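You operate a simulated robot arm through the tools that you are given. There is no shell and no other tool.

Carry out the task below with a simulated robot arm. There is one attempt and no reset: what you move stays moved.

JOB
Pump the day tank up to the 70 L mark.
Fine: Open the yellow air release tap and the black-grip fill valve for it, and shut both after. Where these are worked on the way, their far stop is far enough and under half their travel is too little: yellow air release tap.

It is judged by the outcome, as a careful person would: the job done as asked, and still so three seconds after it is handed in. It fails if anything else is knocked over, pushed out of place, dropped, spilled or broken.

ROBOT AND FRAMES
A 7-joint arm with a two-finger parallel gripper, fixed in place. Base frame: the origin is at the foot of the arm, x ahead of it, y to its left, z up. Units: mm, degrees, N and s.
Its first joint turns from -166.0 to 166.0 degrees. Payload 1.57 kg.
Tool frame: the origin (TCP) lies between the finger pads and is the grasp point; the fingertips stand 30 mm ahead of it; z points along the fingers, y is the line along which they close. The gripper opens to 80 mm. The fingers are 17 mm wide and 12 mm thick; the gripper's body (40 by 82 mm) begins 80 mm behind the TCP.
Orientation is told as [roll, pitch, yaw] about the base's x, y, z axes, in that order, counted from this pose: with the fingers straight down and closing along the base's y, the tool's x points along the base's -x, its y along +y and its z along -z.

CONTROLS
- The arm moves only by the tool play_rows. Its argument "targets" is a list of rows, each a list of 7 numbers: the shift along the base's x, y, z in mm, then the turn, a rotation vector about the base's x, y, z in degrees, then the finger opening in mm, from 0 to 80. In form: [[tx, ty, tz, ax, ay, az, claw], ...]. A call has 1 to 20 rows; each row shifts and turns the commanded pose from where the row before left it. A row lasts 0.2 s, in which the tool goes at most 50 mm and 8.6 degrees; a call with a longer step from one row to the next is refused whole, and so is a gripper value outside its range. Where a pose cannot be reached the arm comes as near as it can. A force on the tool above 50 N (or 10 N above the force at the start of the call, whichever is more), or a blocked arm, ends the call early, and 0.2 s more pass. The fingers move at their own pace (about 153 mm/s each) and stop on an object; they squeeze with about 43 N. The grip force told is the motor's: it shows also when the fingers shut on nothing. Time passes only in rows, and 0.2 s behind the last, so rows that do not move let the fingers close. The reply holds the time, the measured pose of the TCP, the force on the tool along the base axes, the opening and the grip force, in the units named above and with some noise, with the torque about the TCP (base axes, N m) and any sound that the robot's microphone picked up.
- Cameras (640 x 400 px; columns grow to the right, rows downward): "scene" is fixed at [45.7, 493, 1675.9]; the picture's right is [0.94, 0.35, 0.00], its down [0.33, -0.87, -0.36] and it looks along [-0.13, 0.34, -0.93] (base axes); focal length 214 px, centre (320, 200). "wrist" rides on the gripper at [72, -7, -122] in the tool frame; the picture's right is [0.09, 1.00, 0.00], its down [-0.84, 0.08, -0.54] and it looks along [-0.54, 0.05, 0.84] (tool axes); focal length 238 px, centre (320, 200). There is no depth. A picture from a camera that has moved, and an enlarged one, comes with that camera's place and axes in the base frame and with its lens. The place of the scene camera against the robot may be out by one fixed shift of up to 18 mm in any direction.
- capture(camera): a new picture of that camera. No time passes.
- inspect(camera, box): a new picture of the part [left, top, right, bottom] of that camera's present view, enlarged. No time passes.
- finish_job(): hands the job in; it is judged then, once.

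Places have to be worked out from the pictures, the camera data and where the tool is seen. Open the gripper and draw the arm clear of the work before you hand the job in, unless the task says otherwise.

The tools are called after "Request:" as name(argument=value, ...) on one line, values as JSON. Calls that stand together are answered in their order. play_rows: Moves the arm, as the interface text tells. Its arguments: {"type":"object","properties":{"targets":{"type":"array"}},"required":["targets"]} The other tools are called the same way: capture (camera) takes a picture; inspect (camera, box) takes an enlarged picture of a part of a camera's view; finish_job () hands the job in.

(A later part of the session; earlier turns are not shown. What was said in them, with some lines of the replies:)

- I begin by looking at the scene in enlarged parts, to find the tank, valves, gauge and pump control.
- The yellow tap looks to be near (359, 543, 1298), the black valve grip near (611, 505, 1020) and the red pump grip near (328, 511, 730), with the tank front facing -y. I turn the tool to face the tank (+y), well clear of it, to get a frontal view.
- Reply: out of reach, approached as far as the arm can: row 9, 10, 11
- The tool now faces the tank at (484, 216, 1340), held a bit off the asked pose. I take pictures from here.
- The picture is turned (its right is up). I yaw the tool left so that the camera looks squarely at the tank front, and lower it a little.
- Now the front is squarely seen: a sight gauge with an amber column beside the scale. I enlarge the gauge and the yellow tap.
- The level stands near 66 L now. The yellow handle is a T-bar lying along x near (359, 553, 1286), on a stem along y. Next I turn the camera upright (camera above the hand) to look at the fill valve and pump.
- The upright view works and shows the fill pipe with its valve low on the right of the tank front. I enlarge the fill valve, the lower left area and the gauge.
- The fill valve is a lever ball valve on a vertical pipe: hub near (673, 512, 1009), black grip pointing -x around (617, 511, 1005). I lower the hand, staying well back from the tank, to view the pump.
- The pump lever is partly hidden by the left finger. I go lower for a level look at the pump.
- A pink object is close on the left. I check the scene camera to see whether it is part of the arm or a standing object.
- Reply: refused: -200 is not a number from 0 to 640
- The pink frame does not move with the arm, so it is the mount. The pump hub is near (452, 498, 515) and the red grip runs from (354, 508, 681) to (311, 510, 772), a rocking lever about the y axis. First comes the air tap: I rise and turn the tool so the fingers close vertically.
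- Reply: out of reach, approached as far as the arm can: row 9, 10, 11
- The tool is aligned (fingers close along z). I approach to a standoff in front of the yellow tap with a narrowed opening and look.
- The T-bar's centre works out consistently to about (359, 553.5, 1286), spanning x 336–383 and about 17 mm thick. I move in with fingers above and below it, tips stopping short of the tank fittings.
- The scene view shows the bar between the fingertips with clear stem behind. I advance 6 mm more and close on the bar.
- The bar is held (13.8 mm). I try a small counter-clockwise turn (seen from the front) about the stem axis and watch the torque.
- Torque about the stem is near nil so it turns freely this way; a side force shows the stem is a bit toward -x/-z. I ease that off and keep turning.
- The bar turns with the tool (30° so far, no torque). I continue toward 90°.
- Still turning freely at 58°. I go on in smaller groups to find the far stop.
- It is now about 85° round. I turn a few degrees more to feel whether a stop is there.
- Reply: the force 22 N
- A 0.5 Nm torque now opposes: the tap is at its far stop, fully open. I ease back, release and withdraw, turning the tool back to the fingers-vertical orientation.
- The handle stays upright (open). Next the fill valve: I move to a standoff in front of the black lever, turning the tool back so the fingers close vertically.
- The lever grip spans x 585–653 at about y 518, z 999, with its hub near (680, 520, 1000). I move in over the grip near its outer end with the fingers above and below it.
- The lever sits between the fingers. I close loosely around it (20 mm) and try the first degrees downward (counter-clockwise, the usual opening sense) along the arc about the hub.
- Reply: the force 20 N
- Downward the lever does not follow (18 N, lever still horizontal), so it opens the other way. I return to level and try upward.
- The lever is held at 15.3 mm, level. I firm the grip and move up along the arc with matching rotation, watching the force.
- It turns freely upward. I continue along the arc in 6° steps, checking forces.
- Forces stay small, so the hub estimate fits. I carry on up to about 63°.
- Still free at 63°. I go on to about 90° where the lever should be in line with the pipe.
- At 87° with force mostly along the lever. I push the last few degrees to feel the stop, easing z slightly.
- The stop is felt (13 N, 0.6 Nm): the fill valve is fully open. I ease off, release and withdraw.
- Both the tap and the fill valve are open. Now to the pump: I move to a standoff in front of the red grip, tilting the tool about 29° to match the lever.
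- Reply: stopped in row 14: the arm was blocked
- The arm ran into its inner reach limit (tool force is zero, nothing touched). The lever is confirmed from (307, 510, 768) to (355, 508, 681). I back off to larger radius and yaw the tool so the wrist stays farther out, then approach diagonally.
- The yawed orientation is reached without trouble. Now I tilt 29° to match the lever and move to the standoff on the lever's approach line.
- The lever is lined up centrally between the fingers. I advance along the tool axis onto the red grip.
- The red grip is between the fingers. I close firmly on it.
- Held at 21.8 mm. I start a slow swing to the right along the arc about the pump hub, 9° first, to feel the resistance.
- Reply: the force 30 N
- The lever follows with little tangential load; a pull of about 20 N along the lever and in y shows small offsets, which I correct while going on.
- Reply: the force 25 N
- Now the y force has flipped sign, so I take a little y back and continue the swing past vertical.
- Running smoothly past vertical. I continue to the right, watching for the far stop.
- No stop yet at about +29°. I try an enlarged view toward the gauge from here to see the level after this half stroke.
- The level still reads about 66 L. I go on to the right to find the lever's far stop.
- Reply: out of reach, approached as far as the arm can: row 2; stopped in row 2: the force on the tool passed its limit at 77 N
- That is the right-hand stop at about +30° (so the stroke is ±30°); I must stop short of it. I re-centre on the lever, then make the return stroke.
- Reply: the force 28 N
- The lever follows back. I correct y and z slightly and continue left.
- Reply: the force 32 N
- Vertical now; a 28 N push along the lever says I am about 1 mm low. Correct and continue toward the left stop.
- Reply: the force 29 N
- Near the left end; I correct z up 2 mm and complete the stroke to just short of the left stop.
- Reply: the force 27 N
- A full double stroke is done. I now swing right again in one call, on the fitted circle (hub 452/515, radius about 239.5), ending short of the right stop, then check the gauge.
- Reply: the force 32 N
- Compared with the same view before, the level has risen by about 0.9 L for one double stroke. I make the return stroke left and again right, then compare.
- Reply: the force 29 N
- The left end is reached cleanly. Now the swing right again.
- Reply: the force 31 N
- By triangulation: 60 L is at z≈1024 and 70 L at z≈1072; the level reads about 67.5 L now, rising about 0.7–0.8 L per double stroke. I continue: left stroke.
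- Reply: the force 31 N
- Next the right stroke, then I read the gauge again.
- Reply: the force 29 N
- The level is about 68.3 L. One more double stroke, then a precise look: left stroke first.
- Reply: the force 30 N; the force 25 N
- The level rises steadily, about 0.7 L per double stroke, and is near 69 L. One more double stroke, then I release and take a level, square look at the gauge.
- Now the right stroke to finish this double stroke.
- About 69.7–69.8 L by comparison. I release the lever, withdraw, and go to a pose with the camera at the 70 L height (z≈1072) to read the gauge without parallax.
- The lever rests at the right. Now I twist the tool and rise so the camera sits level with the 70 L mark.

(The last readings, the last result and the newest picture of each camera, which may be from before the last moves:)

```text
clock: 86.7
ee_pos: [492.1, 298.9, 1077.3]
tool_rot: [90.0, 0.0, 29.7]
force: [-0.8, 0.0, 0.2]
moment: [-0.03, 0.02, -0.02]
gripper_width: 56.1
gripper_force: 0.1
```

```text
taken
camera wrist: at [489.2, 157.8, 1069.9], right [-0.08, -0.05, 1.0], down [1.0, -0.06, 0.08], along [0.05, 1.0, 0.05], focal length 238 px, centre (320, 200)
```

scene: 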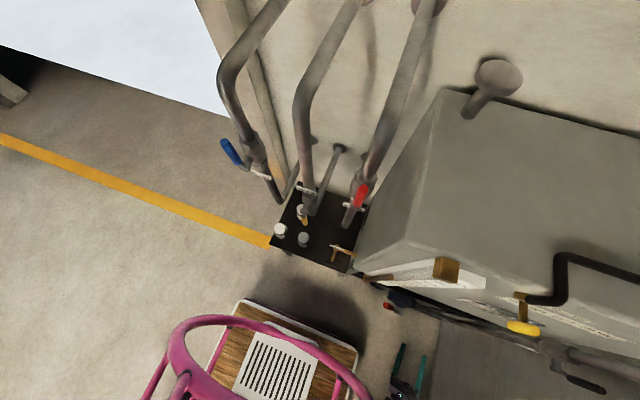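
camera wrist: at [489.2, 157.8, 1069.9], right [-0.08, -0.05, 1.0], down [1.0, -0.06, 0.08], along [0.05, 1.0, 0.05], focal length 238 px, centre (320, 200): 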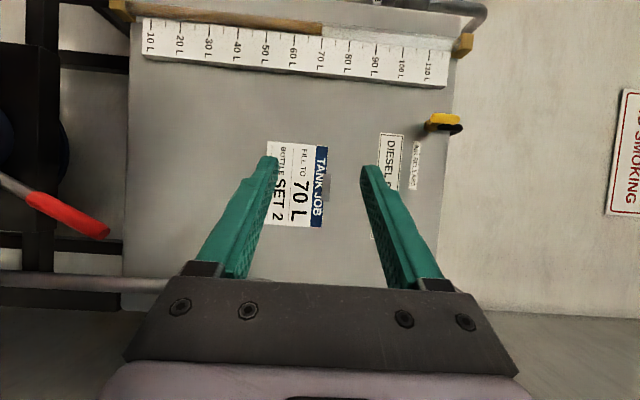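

Request:
inspect(camera="wrist", box=[290, 10, 350, 70])

Request:
inspect(camera="wrist", box=[240, 0, 400, 90])

```text
6.67 times, centred on (320, 40) of wrist
camera zoom: at [489.2, 157.8, 1069.9], right [-0.08, -0.05, 1.0], down [1.0, -0.06, 0.08], along [0.05, 1.0, 0.05], focal length 1589 px, centre (320, 1267)
```

zoom: 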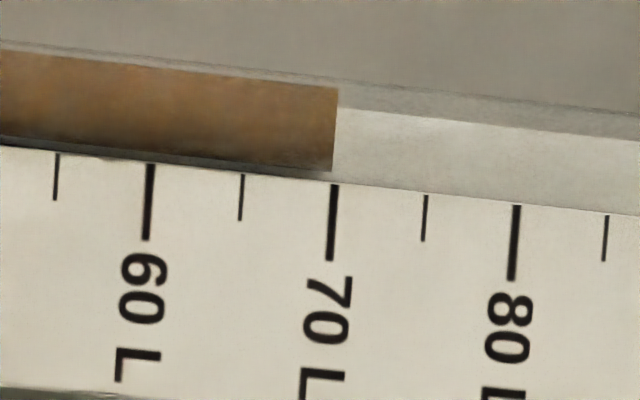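

```text
4.00 times, centred on (320, 45) of wrist
camera zoom: at [489.2, 157.8, 1069.9], right [-0.08, -0.05, 1.0], down [1.0, -0.06, 0.08], along [0.05, 1.0, 0.05], focal length 953 px, centre (320, 820)
```

zoom: 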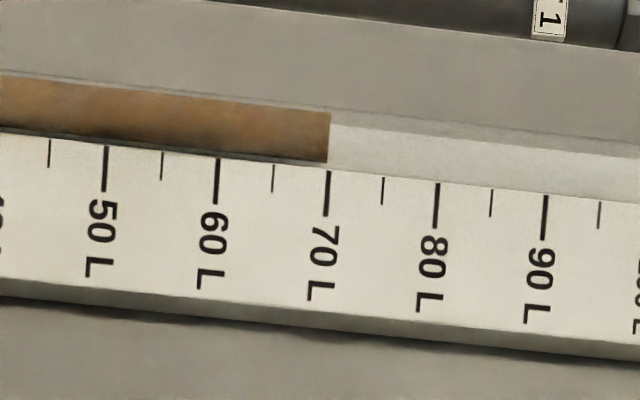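

Level with the camera height, the column end is within about 0.15 L of the 70 L line, i.e. at the mark. Now I shut the fill valve: I go to a standoff in front of its upright lever with the tool turned to match.

Request:
play_rows(targets=[[15, 0, 0, 0, 0, -7.4, 46], [15, 0, 0, 0, 0, -7.4, 46], [15, 0, 0, 0, 0, -7.4, 46], [15, 0, 0, 0, 0, -7.5, 46], [11.4, 8, -0.6, 0, 8.2, 0, 46], [11.4, 8, -0.6, 0, 8.2, 0, 46], [11.4, 8, -0.6, 0, 8.2, 0, 46], [11.4, 8, -0.6, 0, 8.2, 0, 46], [11.4, 8, -0.6, 0, 8.2, 0, 46], [11.4, 8, -0.6, 0, 8.2, 0, 46], [11.4, 8, -0.6, 0, 8.2, 0, 46], [11.4, 8, -0.6, 0, 8.2, 0, 46], [11.4, 8, -0.6, 0, 8.2, 0, 46], [11.4, 8, -0.6, 0, 8.2, 0, 46], [11.4, 8, -0.6, 0, 8, 0, 46]])

Request:
capture(camera="wrist")

Request:
inspect(camera="wrist", box=[260, 70, 380, 220])

```text
clock: 89.9
ee_pos: [677.1, 387.2, 1071.7]
tool_rot: [-73.8, 89.8, -163.9]
force: [0.4, 1.2, -0.5]
moment: [-0.01, 0.03, -0.02]
gripper_width: 46.1
gripper_force: 0.0
```

```text
taken
camera wrist: at [670.4, 265.6, 1142.5], right [1.0, 0.0, 0.09], down [0.07, -0.54, -0.84], along [0.05, 0.84, -0.54], focal length 238 px, centre (320, 200)
```

wrist: 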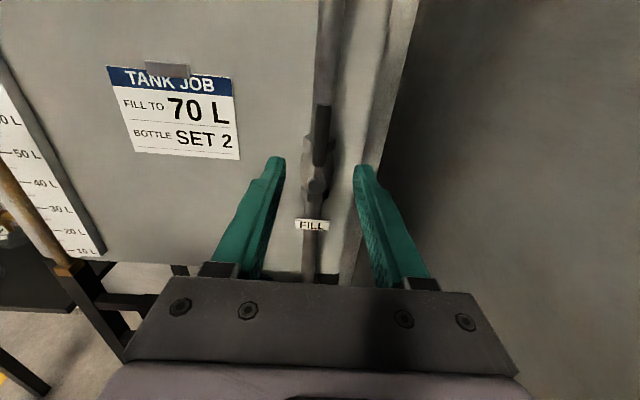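

```text
2.67 times, centred on (320, 145) of wrist
camera zoom: at [670.4, 265.6, 1142.5], right [1.0, 0.0, 0.09], down [0.07, -0.54, -0.84], along [0.05, 0.84, -0.54], focal length 636 px, centre (320, 347)
```

zoom: 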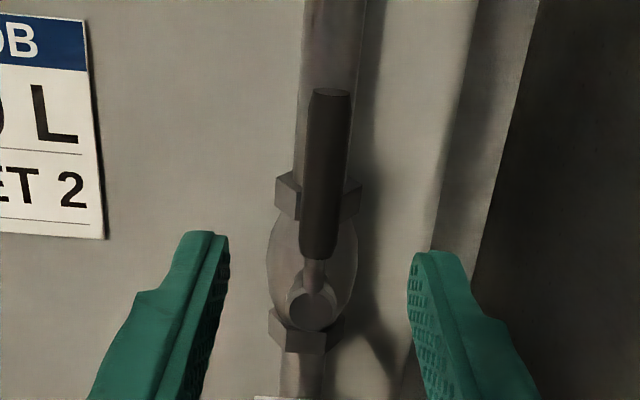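

The lever stands upright between the finger lines. I advance onto it and close.

Request:
play_rows(targets=[[0.2, 15, 0, 0, 0, 0, 46], [0.2, 15, 0, 0, 0, 0, 46], [0.2, 15, 0, 0, 0, 0, 46], [0.2, 15, 0, 0, 0, 0, 46], [0.2, 15, 0, 0, 0, 0, 46], [0.2, 15, 0, 0, 0, 0, 46], [0.2, 15, 0, 0, 0, 0, 46], [0.2, 12, 0, 0, 0, 0, 46], [0, 0, 0, 0, 0, 0, 6], [0, 0, 0, 0, 0, 0, 6], [0, 0, 0, 0, 0, 0, 6]])

Request:
capture(camera="wrist")

```text
clock: 92.3
ee_pos: [679.8, 503.9, 1069.6]
tool_rot: [-45.7, 89.9, -135.9]
force: [3.4, 2.0, -0.2]
moment: [0.0, -0.3, -0.08]
gripper_width: 14.9
gripper_force: 30.9
```

```text
taken
camera wrist: at [671.6, 382.8, 1141.3], right [1.0, 0.0, 0.09], down [0.08, -0.54, -0.84], along [0.05, 0.84, -0.54], focal length 238 px, centre (320, 200)
```

wrist: 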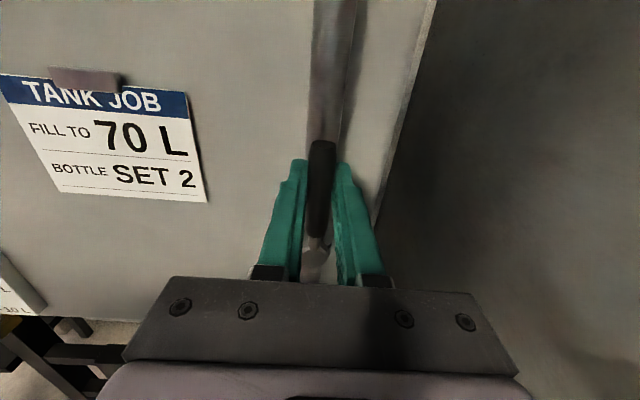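

Gripped at 14.9 mm. I turn the lever back down along the same arc, first 30°.

Request:
play_rows(targets=[[-7.4, 0, -0.4, 0, -6, 0, 6], [-7.3, 0, -1.1, 0, -6, 0, 6], [-7.1, 0, -2.0, 0, -6, 0, 6], [-6.9, 0, -2.6, 0, -6, 0, 6], [-6.5, 0, -3.3, 0, -6, 0, 6]])

```text
clock: 93.5
ee_pos: [642.7, 503.6, 1058.7]
tool_rot: [89.9, 59.8, -0.2]
force: [12.5, 14.1, -1.9]
moment: [0.1, -0.63, -0.06]
gripper_width: 15.3
gripper_force: 30.5
```

Forces are modest. I continue the next 30°.

Request:
play_rows(targets=[[-5.7, 0.3, -4.0, 0, -6, 0, 6], [-5.6, 0, -4.6, 0, -6, 0, 6], [-5.2, 0, -5.2, 0, -6, 0, 6], [-4.6, 0, -5.8, 0, -6, 0, 6], [-4.1, 0, -6.1, 0, -6, 0, 6]])

Request:
capture(camera="wrist")

```text
clock: 94.7
ee_pos: [618.7, 503.6, 1034.4]
tool_rot: [90.1, 30.0, 0.0]
force: [12.0, 7.9, -1.2]
moment: [0.28, -0.32, 0.39]
gripper_width: 14.6
gripper_force: 31.0
```

```text
taken
camera wrist: at [552.6, 382.7, 1064.2], right [0.42, 0.0, 0.91], down [0.76, -0.54, -0.35], along [0.49, 0.84, -0.23], focal length 238 px, centre (320, 200)
```

wrist: 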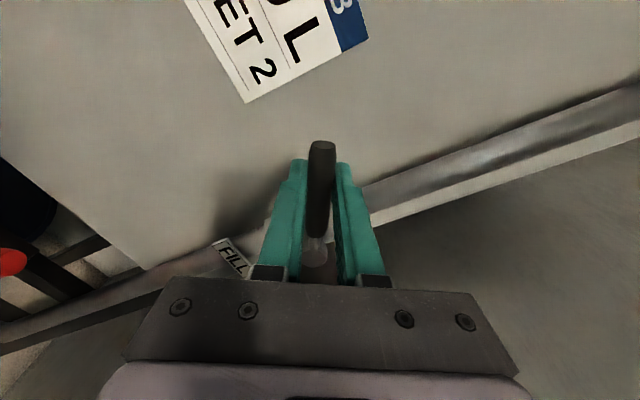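

The lever follows at 30°. I turn the last 30° to the closed (horizontal) position and slightly against the stop.

Request:
play_rows(targets=[[-3.0, 0.2, -6.6, 0, -6, 0, 6], [-2.5, 0, -6.9, 0, -6, 0, 6], [-2.0, 0, -7.1, 0, -6, 0, 6], [-1.1, 0, -7.3, 0, -6, 0, 6], [-0.4, 0, -7.4, 0, -6, 0, 6]])

```text
clock: 95.9
ee_pos: [609.7, 504.4, 998.7]
tool_rot: [90.1, 0.0, 0.0]
force: [7.7, 1.6, 8.6]
moment: [0.09, 0.09, -0.32]
gripper_width: 14.8
gripper_force: 30.8
```

At level now with force rising; I press 2° further to be sure it is on its closed stop.

Request:
play_rows(targets=[[0, 0, -2.5, 0, -2, 0, 6], [0, 0, 0, 0, 0, 0, 6]])

Request:
inspect(camera="wrist", box=[250, 120, 390, 280])

```text
clock: 96.5
ee_pos: [609.3, 503.9, 998.7]
tool_rot: [90.2, -2.0, 0.0]
force: [9.2, 7.5, 26.7]
moment: [0.27, 0.47, 0.23]
gripper_width: 15.0
gripper_force: 30.9
```

```text
2.50 times, centred on (320, 200) of wrist
camera zoom: at [537.4, 382.6, 989.1], right [-0.13, 0.0, 0.99], down [0.83, -0.54, 0.1], along [0.54, 0.84, 0.07], focal length 596 px, centre (320, 200)
```

zoom: 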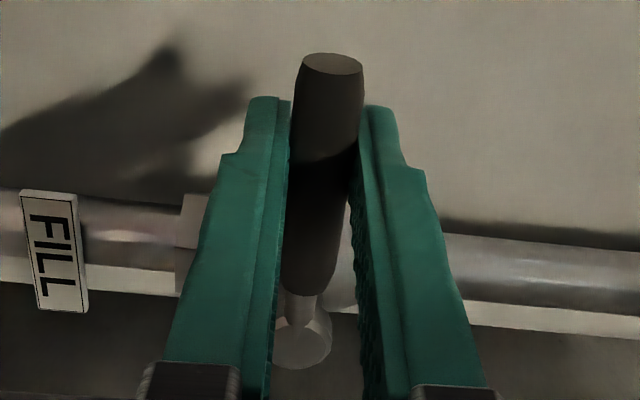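

The closed stop is felt (27 N). I ease off, release and withdraw.

Request:
play_rows(targets=[[0, 0, 1.8, 0, 1.5, 0, 14], [0, 0, 0, 0, 0, 0, 46], [0, 0, 0, 0, 0, 0, 46], [0, -15, 0, 0, 0, 0, 46], [0, -20, 0, 0, 0, 0, 46], [0, -25, 0, 0, 0, 0, 46], [0, -30, 0, 0, 0, 0, 46], [0, -25, 0, 0, 0, 0, 46]])

Request:
capture(camera="wrist")

Request:
inspect(camera="scene", box=[460, 260, 640, 400])

```text
clock: 98.3
ee_pos: [611.1, 390.8, 997.8]
tool_rot: [90.1, -0.5, 0.0]
force: [-0.3, -0.1, -0.7]
moment: [0.0, 0.01, -0.04]
gripper_width: 46.0
gripper_force: 0.0
```

```text
taken
camera wrist: at [537.1, 268.0, 990.8], right [-0.1, 0.0, 0.99], down [0.84, -0.54, 0.08], along [0.54, 0.84, 0.06], focal length 238 px, centre (320, 200)
```

wrist: 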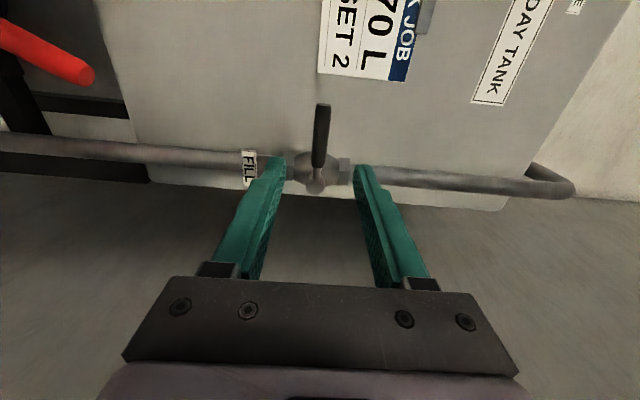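

```text
2.86 times, centred on (550, 330) of scene
camera zoom: at [45.7, 493.0, 1675.9], right [0.94, 0.35, 0.0], down [0.33, -0.87, -0.36], along [-0.13, 0.34, -0.93], focal length 613 px, centre (-337, -171)
```

zoom: 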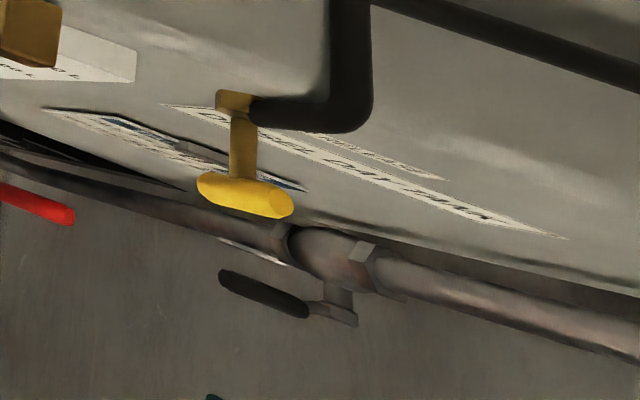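

The fill lever is horizontal (shut) again. Now the yellow tap: I go back to its standoff with the tool turned to match the upright T-bar.

Request:
play_rows(targets=[[-21, 0, 24, 0, -8.1, 0, 46], [-21, 0, 24, 0, -8.1, 0, 46], [-21, 3, 24, 0, -8.1, 0, 46], [-21, 3, 24, 0, -8.1, 0, 46], [-21, 3, 24, 0, -8.1, 0, 46], [-21, 3, 24, 0, -8.1, 0, 46], [-21, 4, 24, 0, -8.1, 0, 46], [-21, 4, 24, 0, -8.1, 0, 46], [-21, 4, 24, 0, -8.1, 0, 46], [-21, 4, 24, 0, -8.1, 0, 46], [-21, 4, 24, 0, -7.5, 0, 46], [-20.5, 4, 23, 0, 0, 0, 46]])

Request:
capture(camera="wrist")

Request:
inspect(camera="wrist", box=[270, 80, 370, 200])

```text
clock: 100.9
ee_pos: [358.8, 423.4, 1287.6]
tool_rot: [91.7, -89.1, -1.7]
force: [0.7, -0.8, -0.4]
moment: [0.0, 0.02, 0.04]
gripper_width: 45.9
gripper_force: 0.0
```

```text
taken
camera wrist: at [363.6, 302.5, 1215.1], right [-1.0, 0.0, -0.07], down [-0.06, -0.54, 0.84], along [-0.04, 0.84, 0.54], focal length 238 px, centre (320, 200)
```

wrist: 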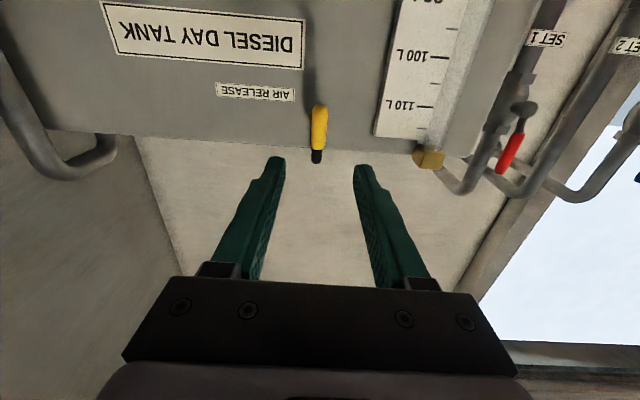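

```text
3.33 times, centred on (320, 140) of wrist
camera zoom: at [363.6, 302.5, 1215.1], right [-1.0, 0.0, -0.07], down [-0.06, -0.54, 0.84], along [-0.04, 0.84, 0.54], focal length 794 px, centre (320, 400)
```

zoom: 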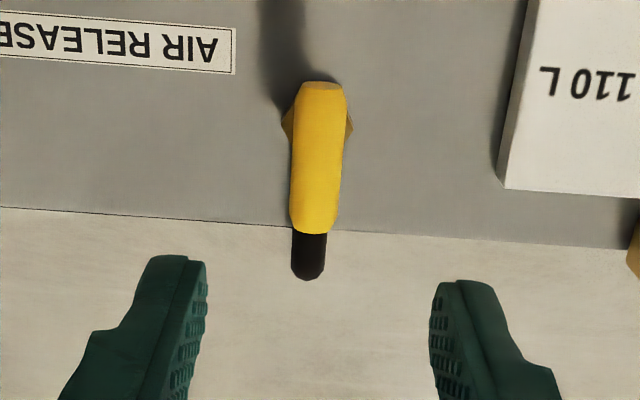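

The T-bar is upright and central. I advance to the same grip depth as before and close on it.

Request:
play_rows(targets=[[0, 13, -0.3, 0, 0, 0, 46], [0, 13, -0.3, 0, 0, 0, 46], [0, 13, -0.3, 0, 0, 0, 46], [0, 13, -0.3, 0, 0, 0, 46], [0, 13, -0.3, 0, 0, 0, 46], [0, 13, 0, 0, 0, 0, 46], [0, 13, 0, 0, 0, 0, 46], [0, 13, 0, 0, 0, 0, 46], [0, 11, 0, 0, 0, 0, 46], [0, 0, 0, 0, 0, 0, 10], [0, 0, 0, 0, 0, 0, 10], [0, 0, 0, 0, 0, 0, 10]])

Request:
inspect(camera="wrist", box=[270, 120, 370, 230])

```text
clock: 103.5
ee_pos: [358.0, 540.7, 1284.6]
tool_rot: [92.8, -88.9, -2.8]
force: [7.8, 2.5, 1.5]
moment: [-0.01, 0.03, -0.03]
gripper_width: 17.3
gripper_force: 4.4
```

```text
3.64 times, centred on (320, 175) of wrist
camera zoom: at [363.0, 418.7, 1212.5], right [-1.0, 0.0, -0.07], down [-0.06, -0.54, 0.84], along [-0.04, 0.84, 0.54], focal length 867 px, centre (320, 291)
```

zoom: 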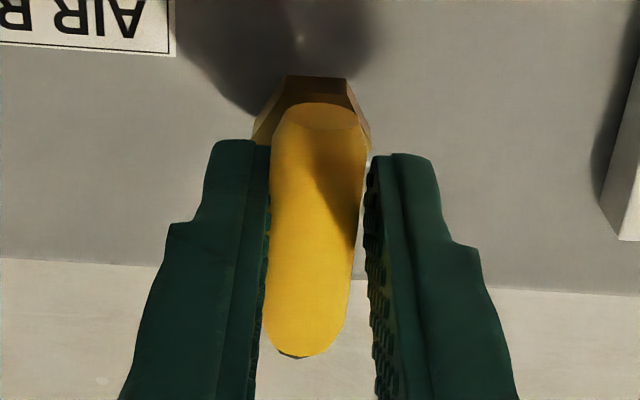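

One finger touches first: the bar is about 2 mm toward +x. I shift and close fully.

Request:
play_rows(targets=[[1.8, 0, 0.5, 0, 0, 0, 6], [0, 0, 0, 0, 0, 0, 6], [0, 0, 0, 0, 0, 0, 6]])

```text
clock: 104.3
ee_pos: [360.4, 540.0, 1286.0]
tool_rot: [88.6, -88.8, 1.5]
force: [8.7, -2.4, -5.3]
moment: [-0.14, -0.01, -0.08]
gripper_width: 13.8
gripper_force: 30.2
```

The bar is held (13.8 mm). I turn it back toward horizontal (closed), watching forces.

Request:
play_rows(targets=[[0.3, 0, 0, 0, 6, 0, 6], [0, 0, 0, 0, 6, 0, 6], [0, 0, 0, 0, 6, 0, 6], [0, 0, 0, 0, 6, 0, 6]])

Request:
inspect(camera="wrist", box=[270, 120, 370, 230])

```text
clock: 105.3
ee_pos: [359.7, 541.6, 1285.2]
tool_rot: [90.2, -64.8, -0.2]
force: [2.3, -3.1, -5.4]
moment: [-0.13, 0.0, 0.02]
gripper_width: 14.0
gripper_force: 30.3
```

```text
3.64 times, centred on (320, 175) of wrist
camera zoom: at [334.2, 418.7, 1216.6], right [-0.94, 0.0, 0.34], down [0.29, -0.54, 0.79], along [0.18, 0.84, 0.51], focal length 867 px, centre (320, 291)
```

zoom: 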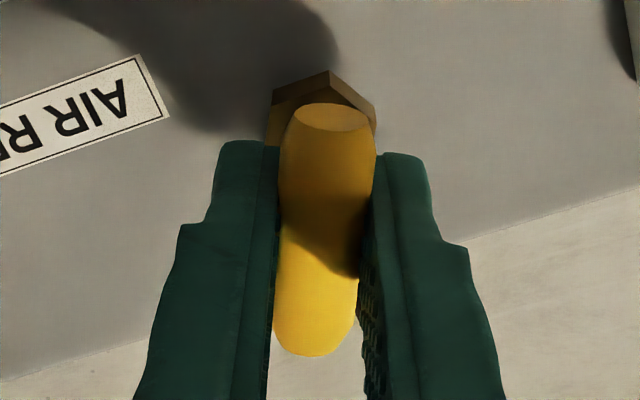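

The bar turns with the tool and forces are small. I continue most of the way.

Request:
play_rows(targets=[[0, 0, 0, 0, 7, 0, 6], [0, 0, 0, 0, 7, 0, 6], [0, 0, 0, 0, 7, 0, 6], [0, 0, 0, 0, 7, 0, 6], [0, 0, 0, 0, 7, 0, 6], [0, 0, 0, 0, 7, 0, 6]])

```text
clock: 106.7
ee_pos: [359.0, 540.2, 1285.2]
tool_rot: [90.1, -22.9, 0.0]
force: [-6.6, -2.2, 6.5]
moment: [0.0, 0.02, 0.4]
gripper_width: 14.1
gripper_force: 29.9
```

Request:
play_rows(targets=[[0, 0, 0.3, 0, 7, 0, 6], [0, 0, 0.3, 0, 7, 0, 6], [0, 0, 0, 0, 7, 0, 6], [0, 0, 0, 0, 2, 0, 6]])

Request:
inspect(camera="wrist", box=[270, 120, 370, 230])

```text
clock: 107.7
ee_pos: [358.9, 538.8, 1286.4]
tool_rot: [90.2, 0.1, 0.2]
force: [-12.8, 1.4, 14.7]
moment: [0.11, -0.09, 0.86]
gripper_width: 13.9
gripper_force: 30.0
```

```text
3.64 times, centred on (320, 175) of wrist
camera zoom: at [285.9, 418.5, 1279.3], right [-0.09, 0.0, 1.0], down [0.84, -0.54, 0.07], along [0.54, 0.84, 0.05], focal length 867 px, centre (320, 291)
```

zoom: 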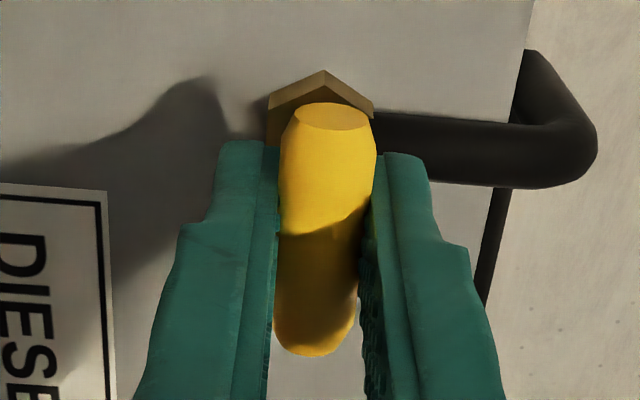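

Horizontal again with slight resistance. I press 3° more to be sure it is on its closed stop.

Request:
play_rows(targets=[[-0.5, 0, 0.5, 0, 3, 0, 6], [0, 0, 0, 0, 1, 0, 6]])

```text
clock: 108.3
ee_pos: [358.9, 540.3, 1286.3]
tool_rot: [90.0, 4.1, 0.0]
force: [-10.9, 3.1, 11.0]
moment: [0.14, -0.68, 0.29]
gripper_width: 14.8
gripper_force: 30.5
```

The 0.7 Nm reaction shows the tap is on its closed stop. I ease back, release and withdraw.

Request:
play_rows(targets=[[0.5, 0, -0.5, 0, -3.5, 0, 14], [0, 0, 0, 0, 0, 0, 46], [0, 0, 0, 0, 0, 0, 46], [0, -15, 0, 0, 0, 0, 46], [0, -20, 0, 0, 0, 0, 46], [0, -20, 0, 0, 0, 0, 46], [0, -25, 0, 0, 0, 0, 46], [10, -25, 0, 0, 0, 0, 46]])

Request:
capture(camera="wrist")

Request:
inspect(camera="scene", box=[460, 260, 640, 400])

```text
clock: 110.1
ee_pos: [370.6, 434.4, 1285.9]
tool_rot: [90.1, 0.6, -0.1]
force: [0.0, 0.6, -0.2]
moment: [0.04, 0.02, -0.03]
gripper_width: 45.9
gripper_force: 0.1
```

```text
taken
camera wrist: at [298.4, 313.8, 1278.8], right [-0.08, 0.0, 1.0], down [0.84, -0.54, 0.07], along [0.54, 0.84, 0.05], focal length 238 px, centre (320, 200)
```

wrist: 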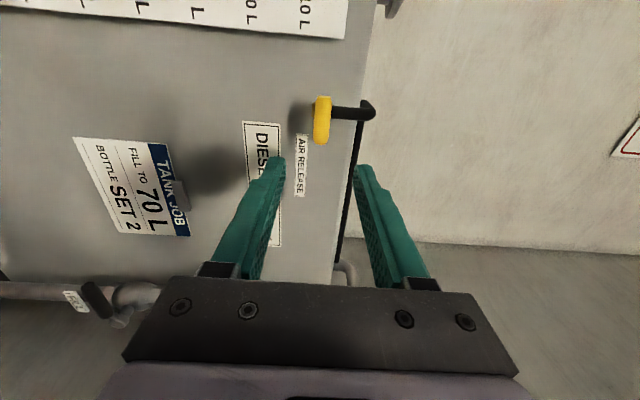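

```text
2.86 times, centred on (550, 330) of scene
camera zoom: at [45.7, 493.0, 1675.9], right [0.94, 0.35, 0.0], down [0.33, -0.87, -0.36], along [-0.13, 0.34, -0.93], focal length 613 px, centre (-337, -171)
```

zoom: 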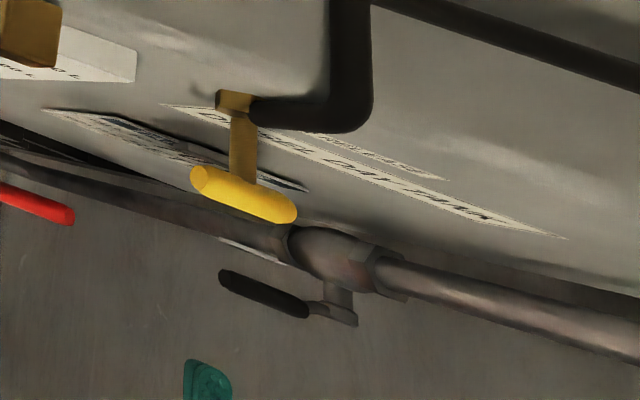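

Both the tap and the valve are back in their shut positions. I move to the level view pose, well clear, to read the gauge one last time.

Request:
play_rows(targets=[[12, -14, -15, 0, 0, 0, 60], [12, -14, -20, 0, 0, 0, 60], [12, -14, -22, 0, 0, 0, 60], [12, -14, -22, 0, 0, 7.5, 60], [12, -13, -22, 0, 0, 7.5, 60], [12, -13, -22, 0, 0, 7.5, 60], [12, -13, -22, 0, 0, 7.5, 60], [12, -13, -22, 0, 0, 0, 60], [12, -13, -22, 0, 0, 0, 60], [12, -13, -20, 0, 0, 0, 60]])

Request:
inspect(camera="wrist", box=[290, 10, 350, 70])

Request:
capture(camera="wrist")

Request:
capture(camera="scene")

```text
clock: 112.3
ee_pos: [490.4, 303.4, 1077.0]
tool_rot: [90.1, 0.6, 30.0]
force: [-0.3, -0.2, 0.5]
moment: [0.01, 0.02, 0.0]
gripper_width: 60.1
gripper_force: 0.1
```

```text
6.67 times, centred on (320, 40) of wrist
camera zoom: at [487.9, 161.8, 1070.4], right [-0.07, -0.04, 1.0], down [1.0, -0.05, 0.07], along [0.05, 1.0, 0.05], focal length 1589 px, centre (320, 1267)
```

zoom: 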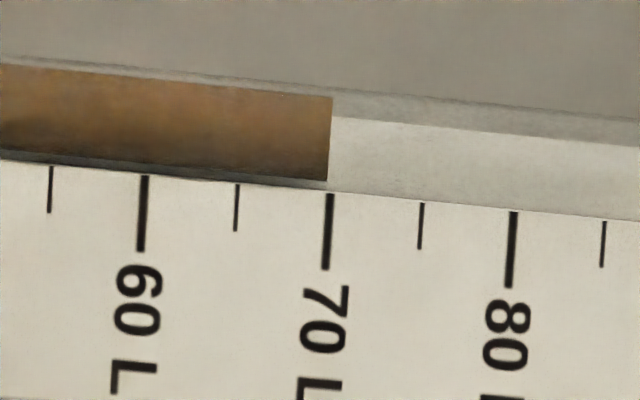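

```text
taken
camera wrist: at [487.9, 161.8, 1070.4], right [-0.07, -0.04, 1.0], down [1.0, -0.05, 0.07], along [0.05, 1.0, 0.05], focal length 238 px, centre (320, 200)
```

wrist: 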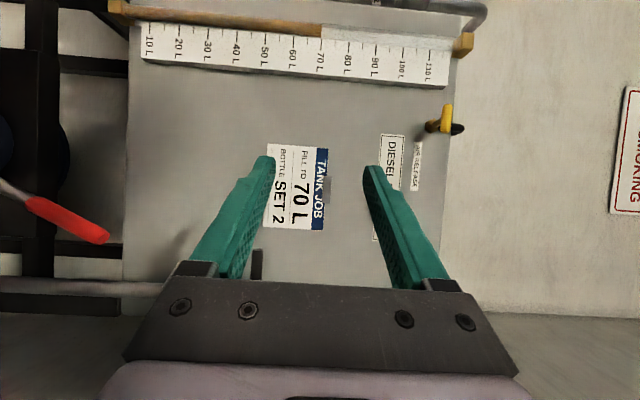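

```text
taken
```

scene: 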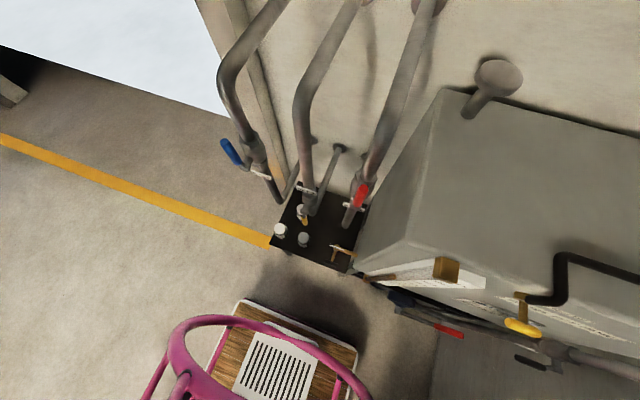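

The gauge still reads at the 70 L line (about 69.8 L, steady), the yellow tap and black fill valve are both shut, the gripper is open and clear, and everything else stands as it was. I hand the job in.

Request:
finish_job()

```text
The job is handed in.
```

The day tank is pumped up to the 70 L mark. The last gauge reading, taken with the camera level with the mark, was about 69.8 L, and it held steady between two readings about 25 seconds apart.

- **Yellow air release tap:** opened to its far stop before pumping, then shut back onto its closed stop.
- **Black-grip fill valve:** opened fully, until the lever lined up with the pipe, then shut back onto its closed stop.
- **Pump lever:** it started at the left end of its stroke and is now at the right end. I left it there because swinging it back would have pumped against the shut fill valve.

During pumping I once ran the lever into its right-hand stop, with a brief 77 N reading. I saw no damage, and it worked normally afterwards. Nothing else appears moved, spilled or knocked over in the final pictures. The gripper is open and the arm is clear of the tank.
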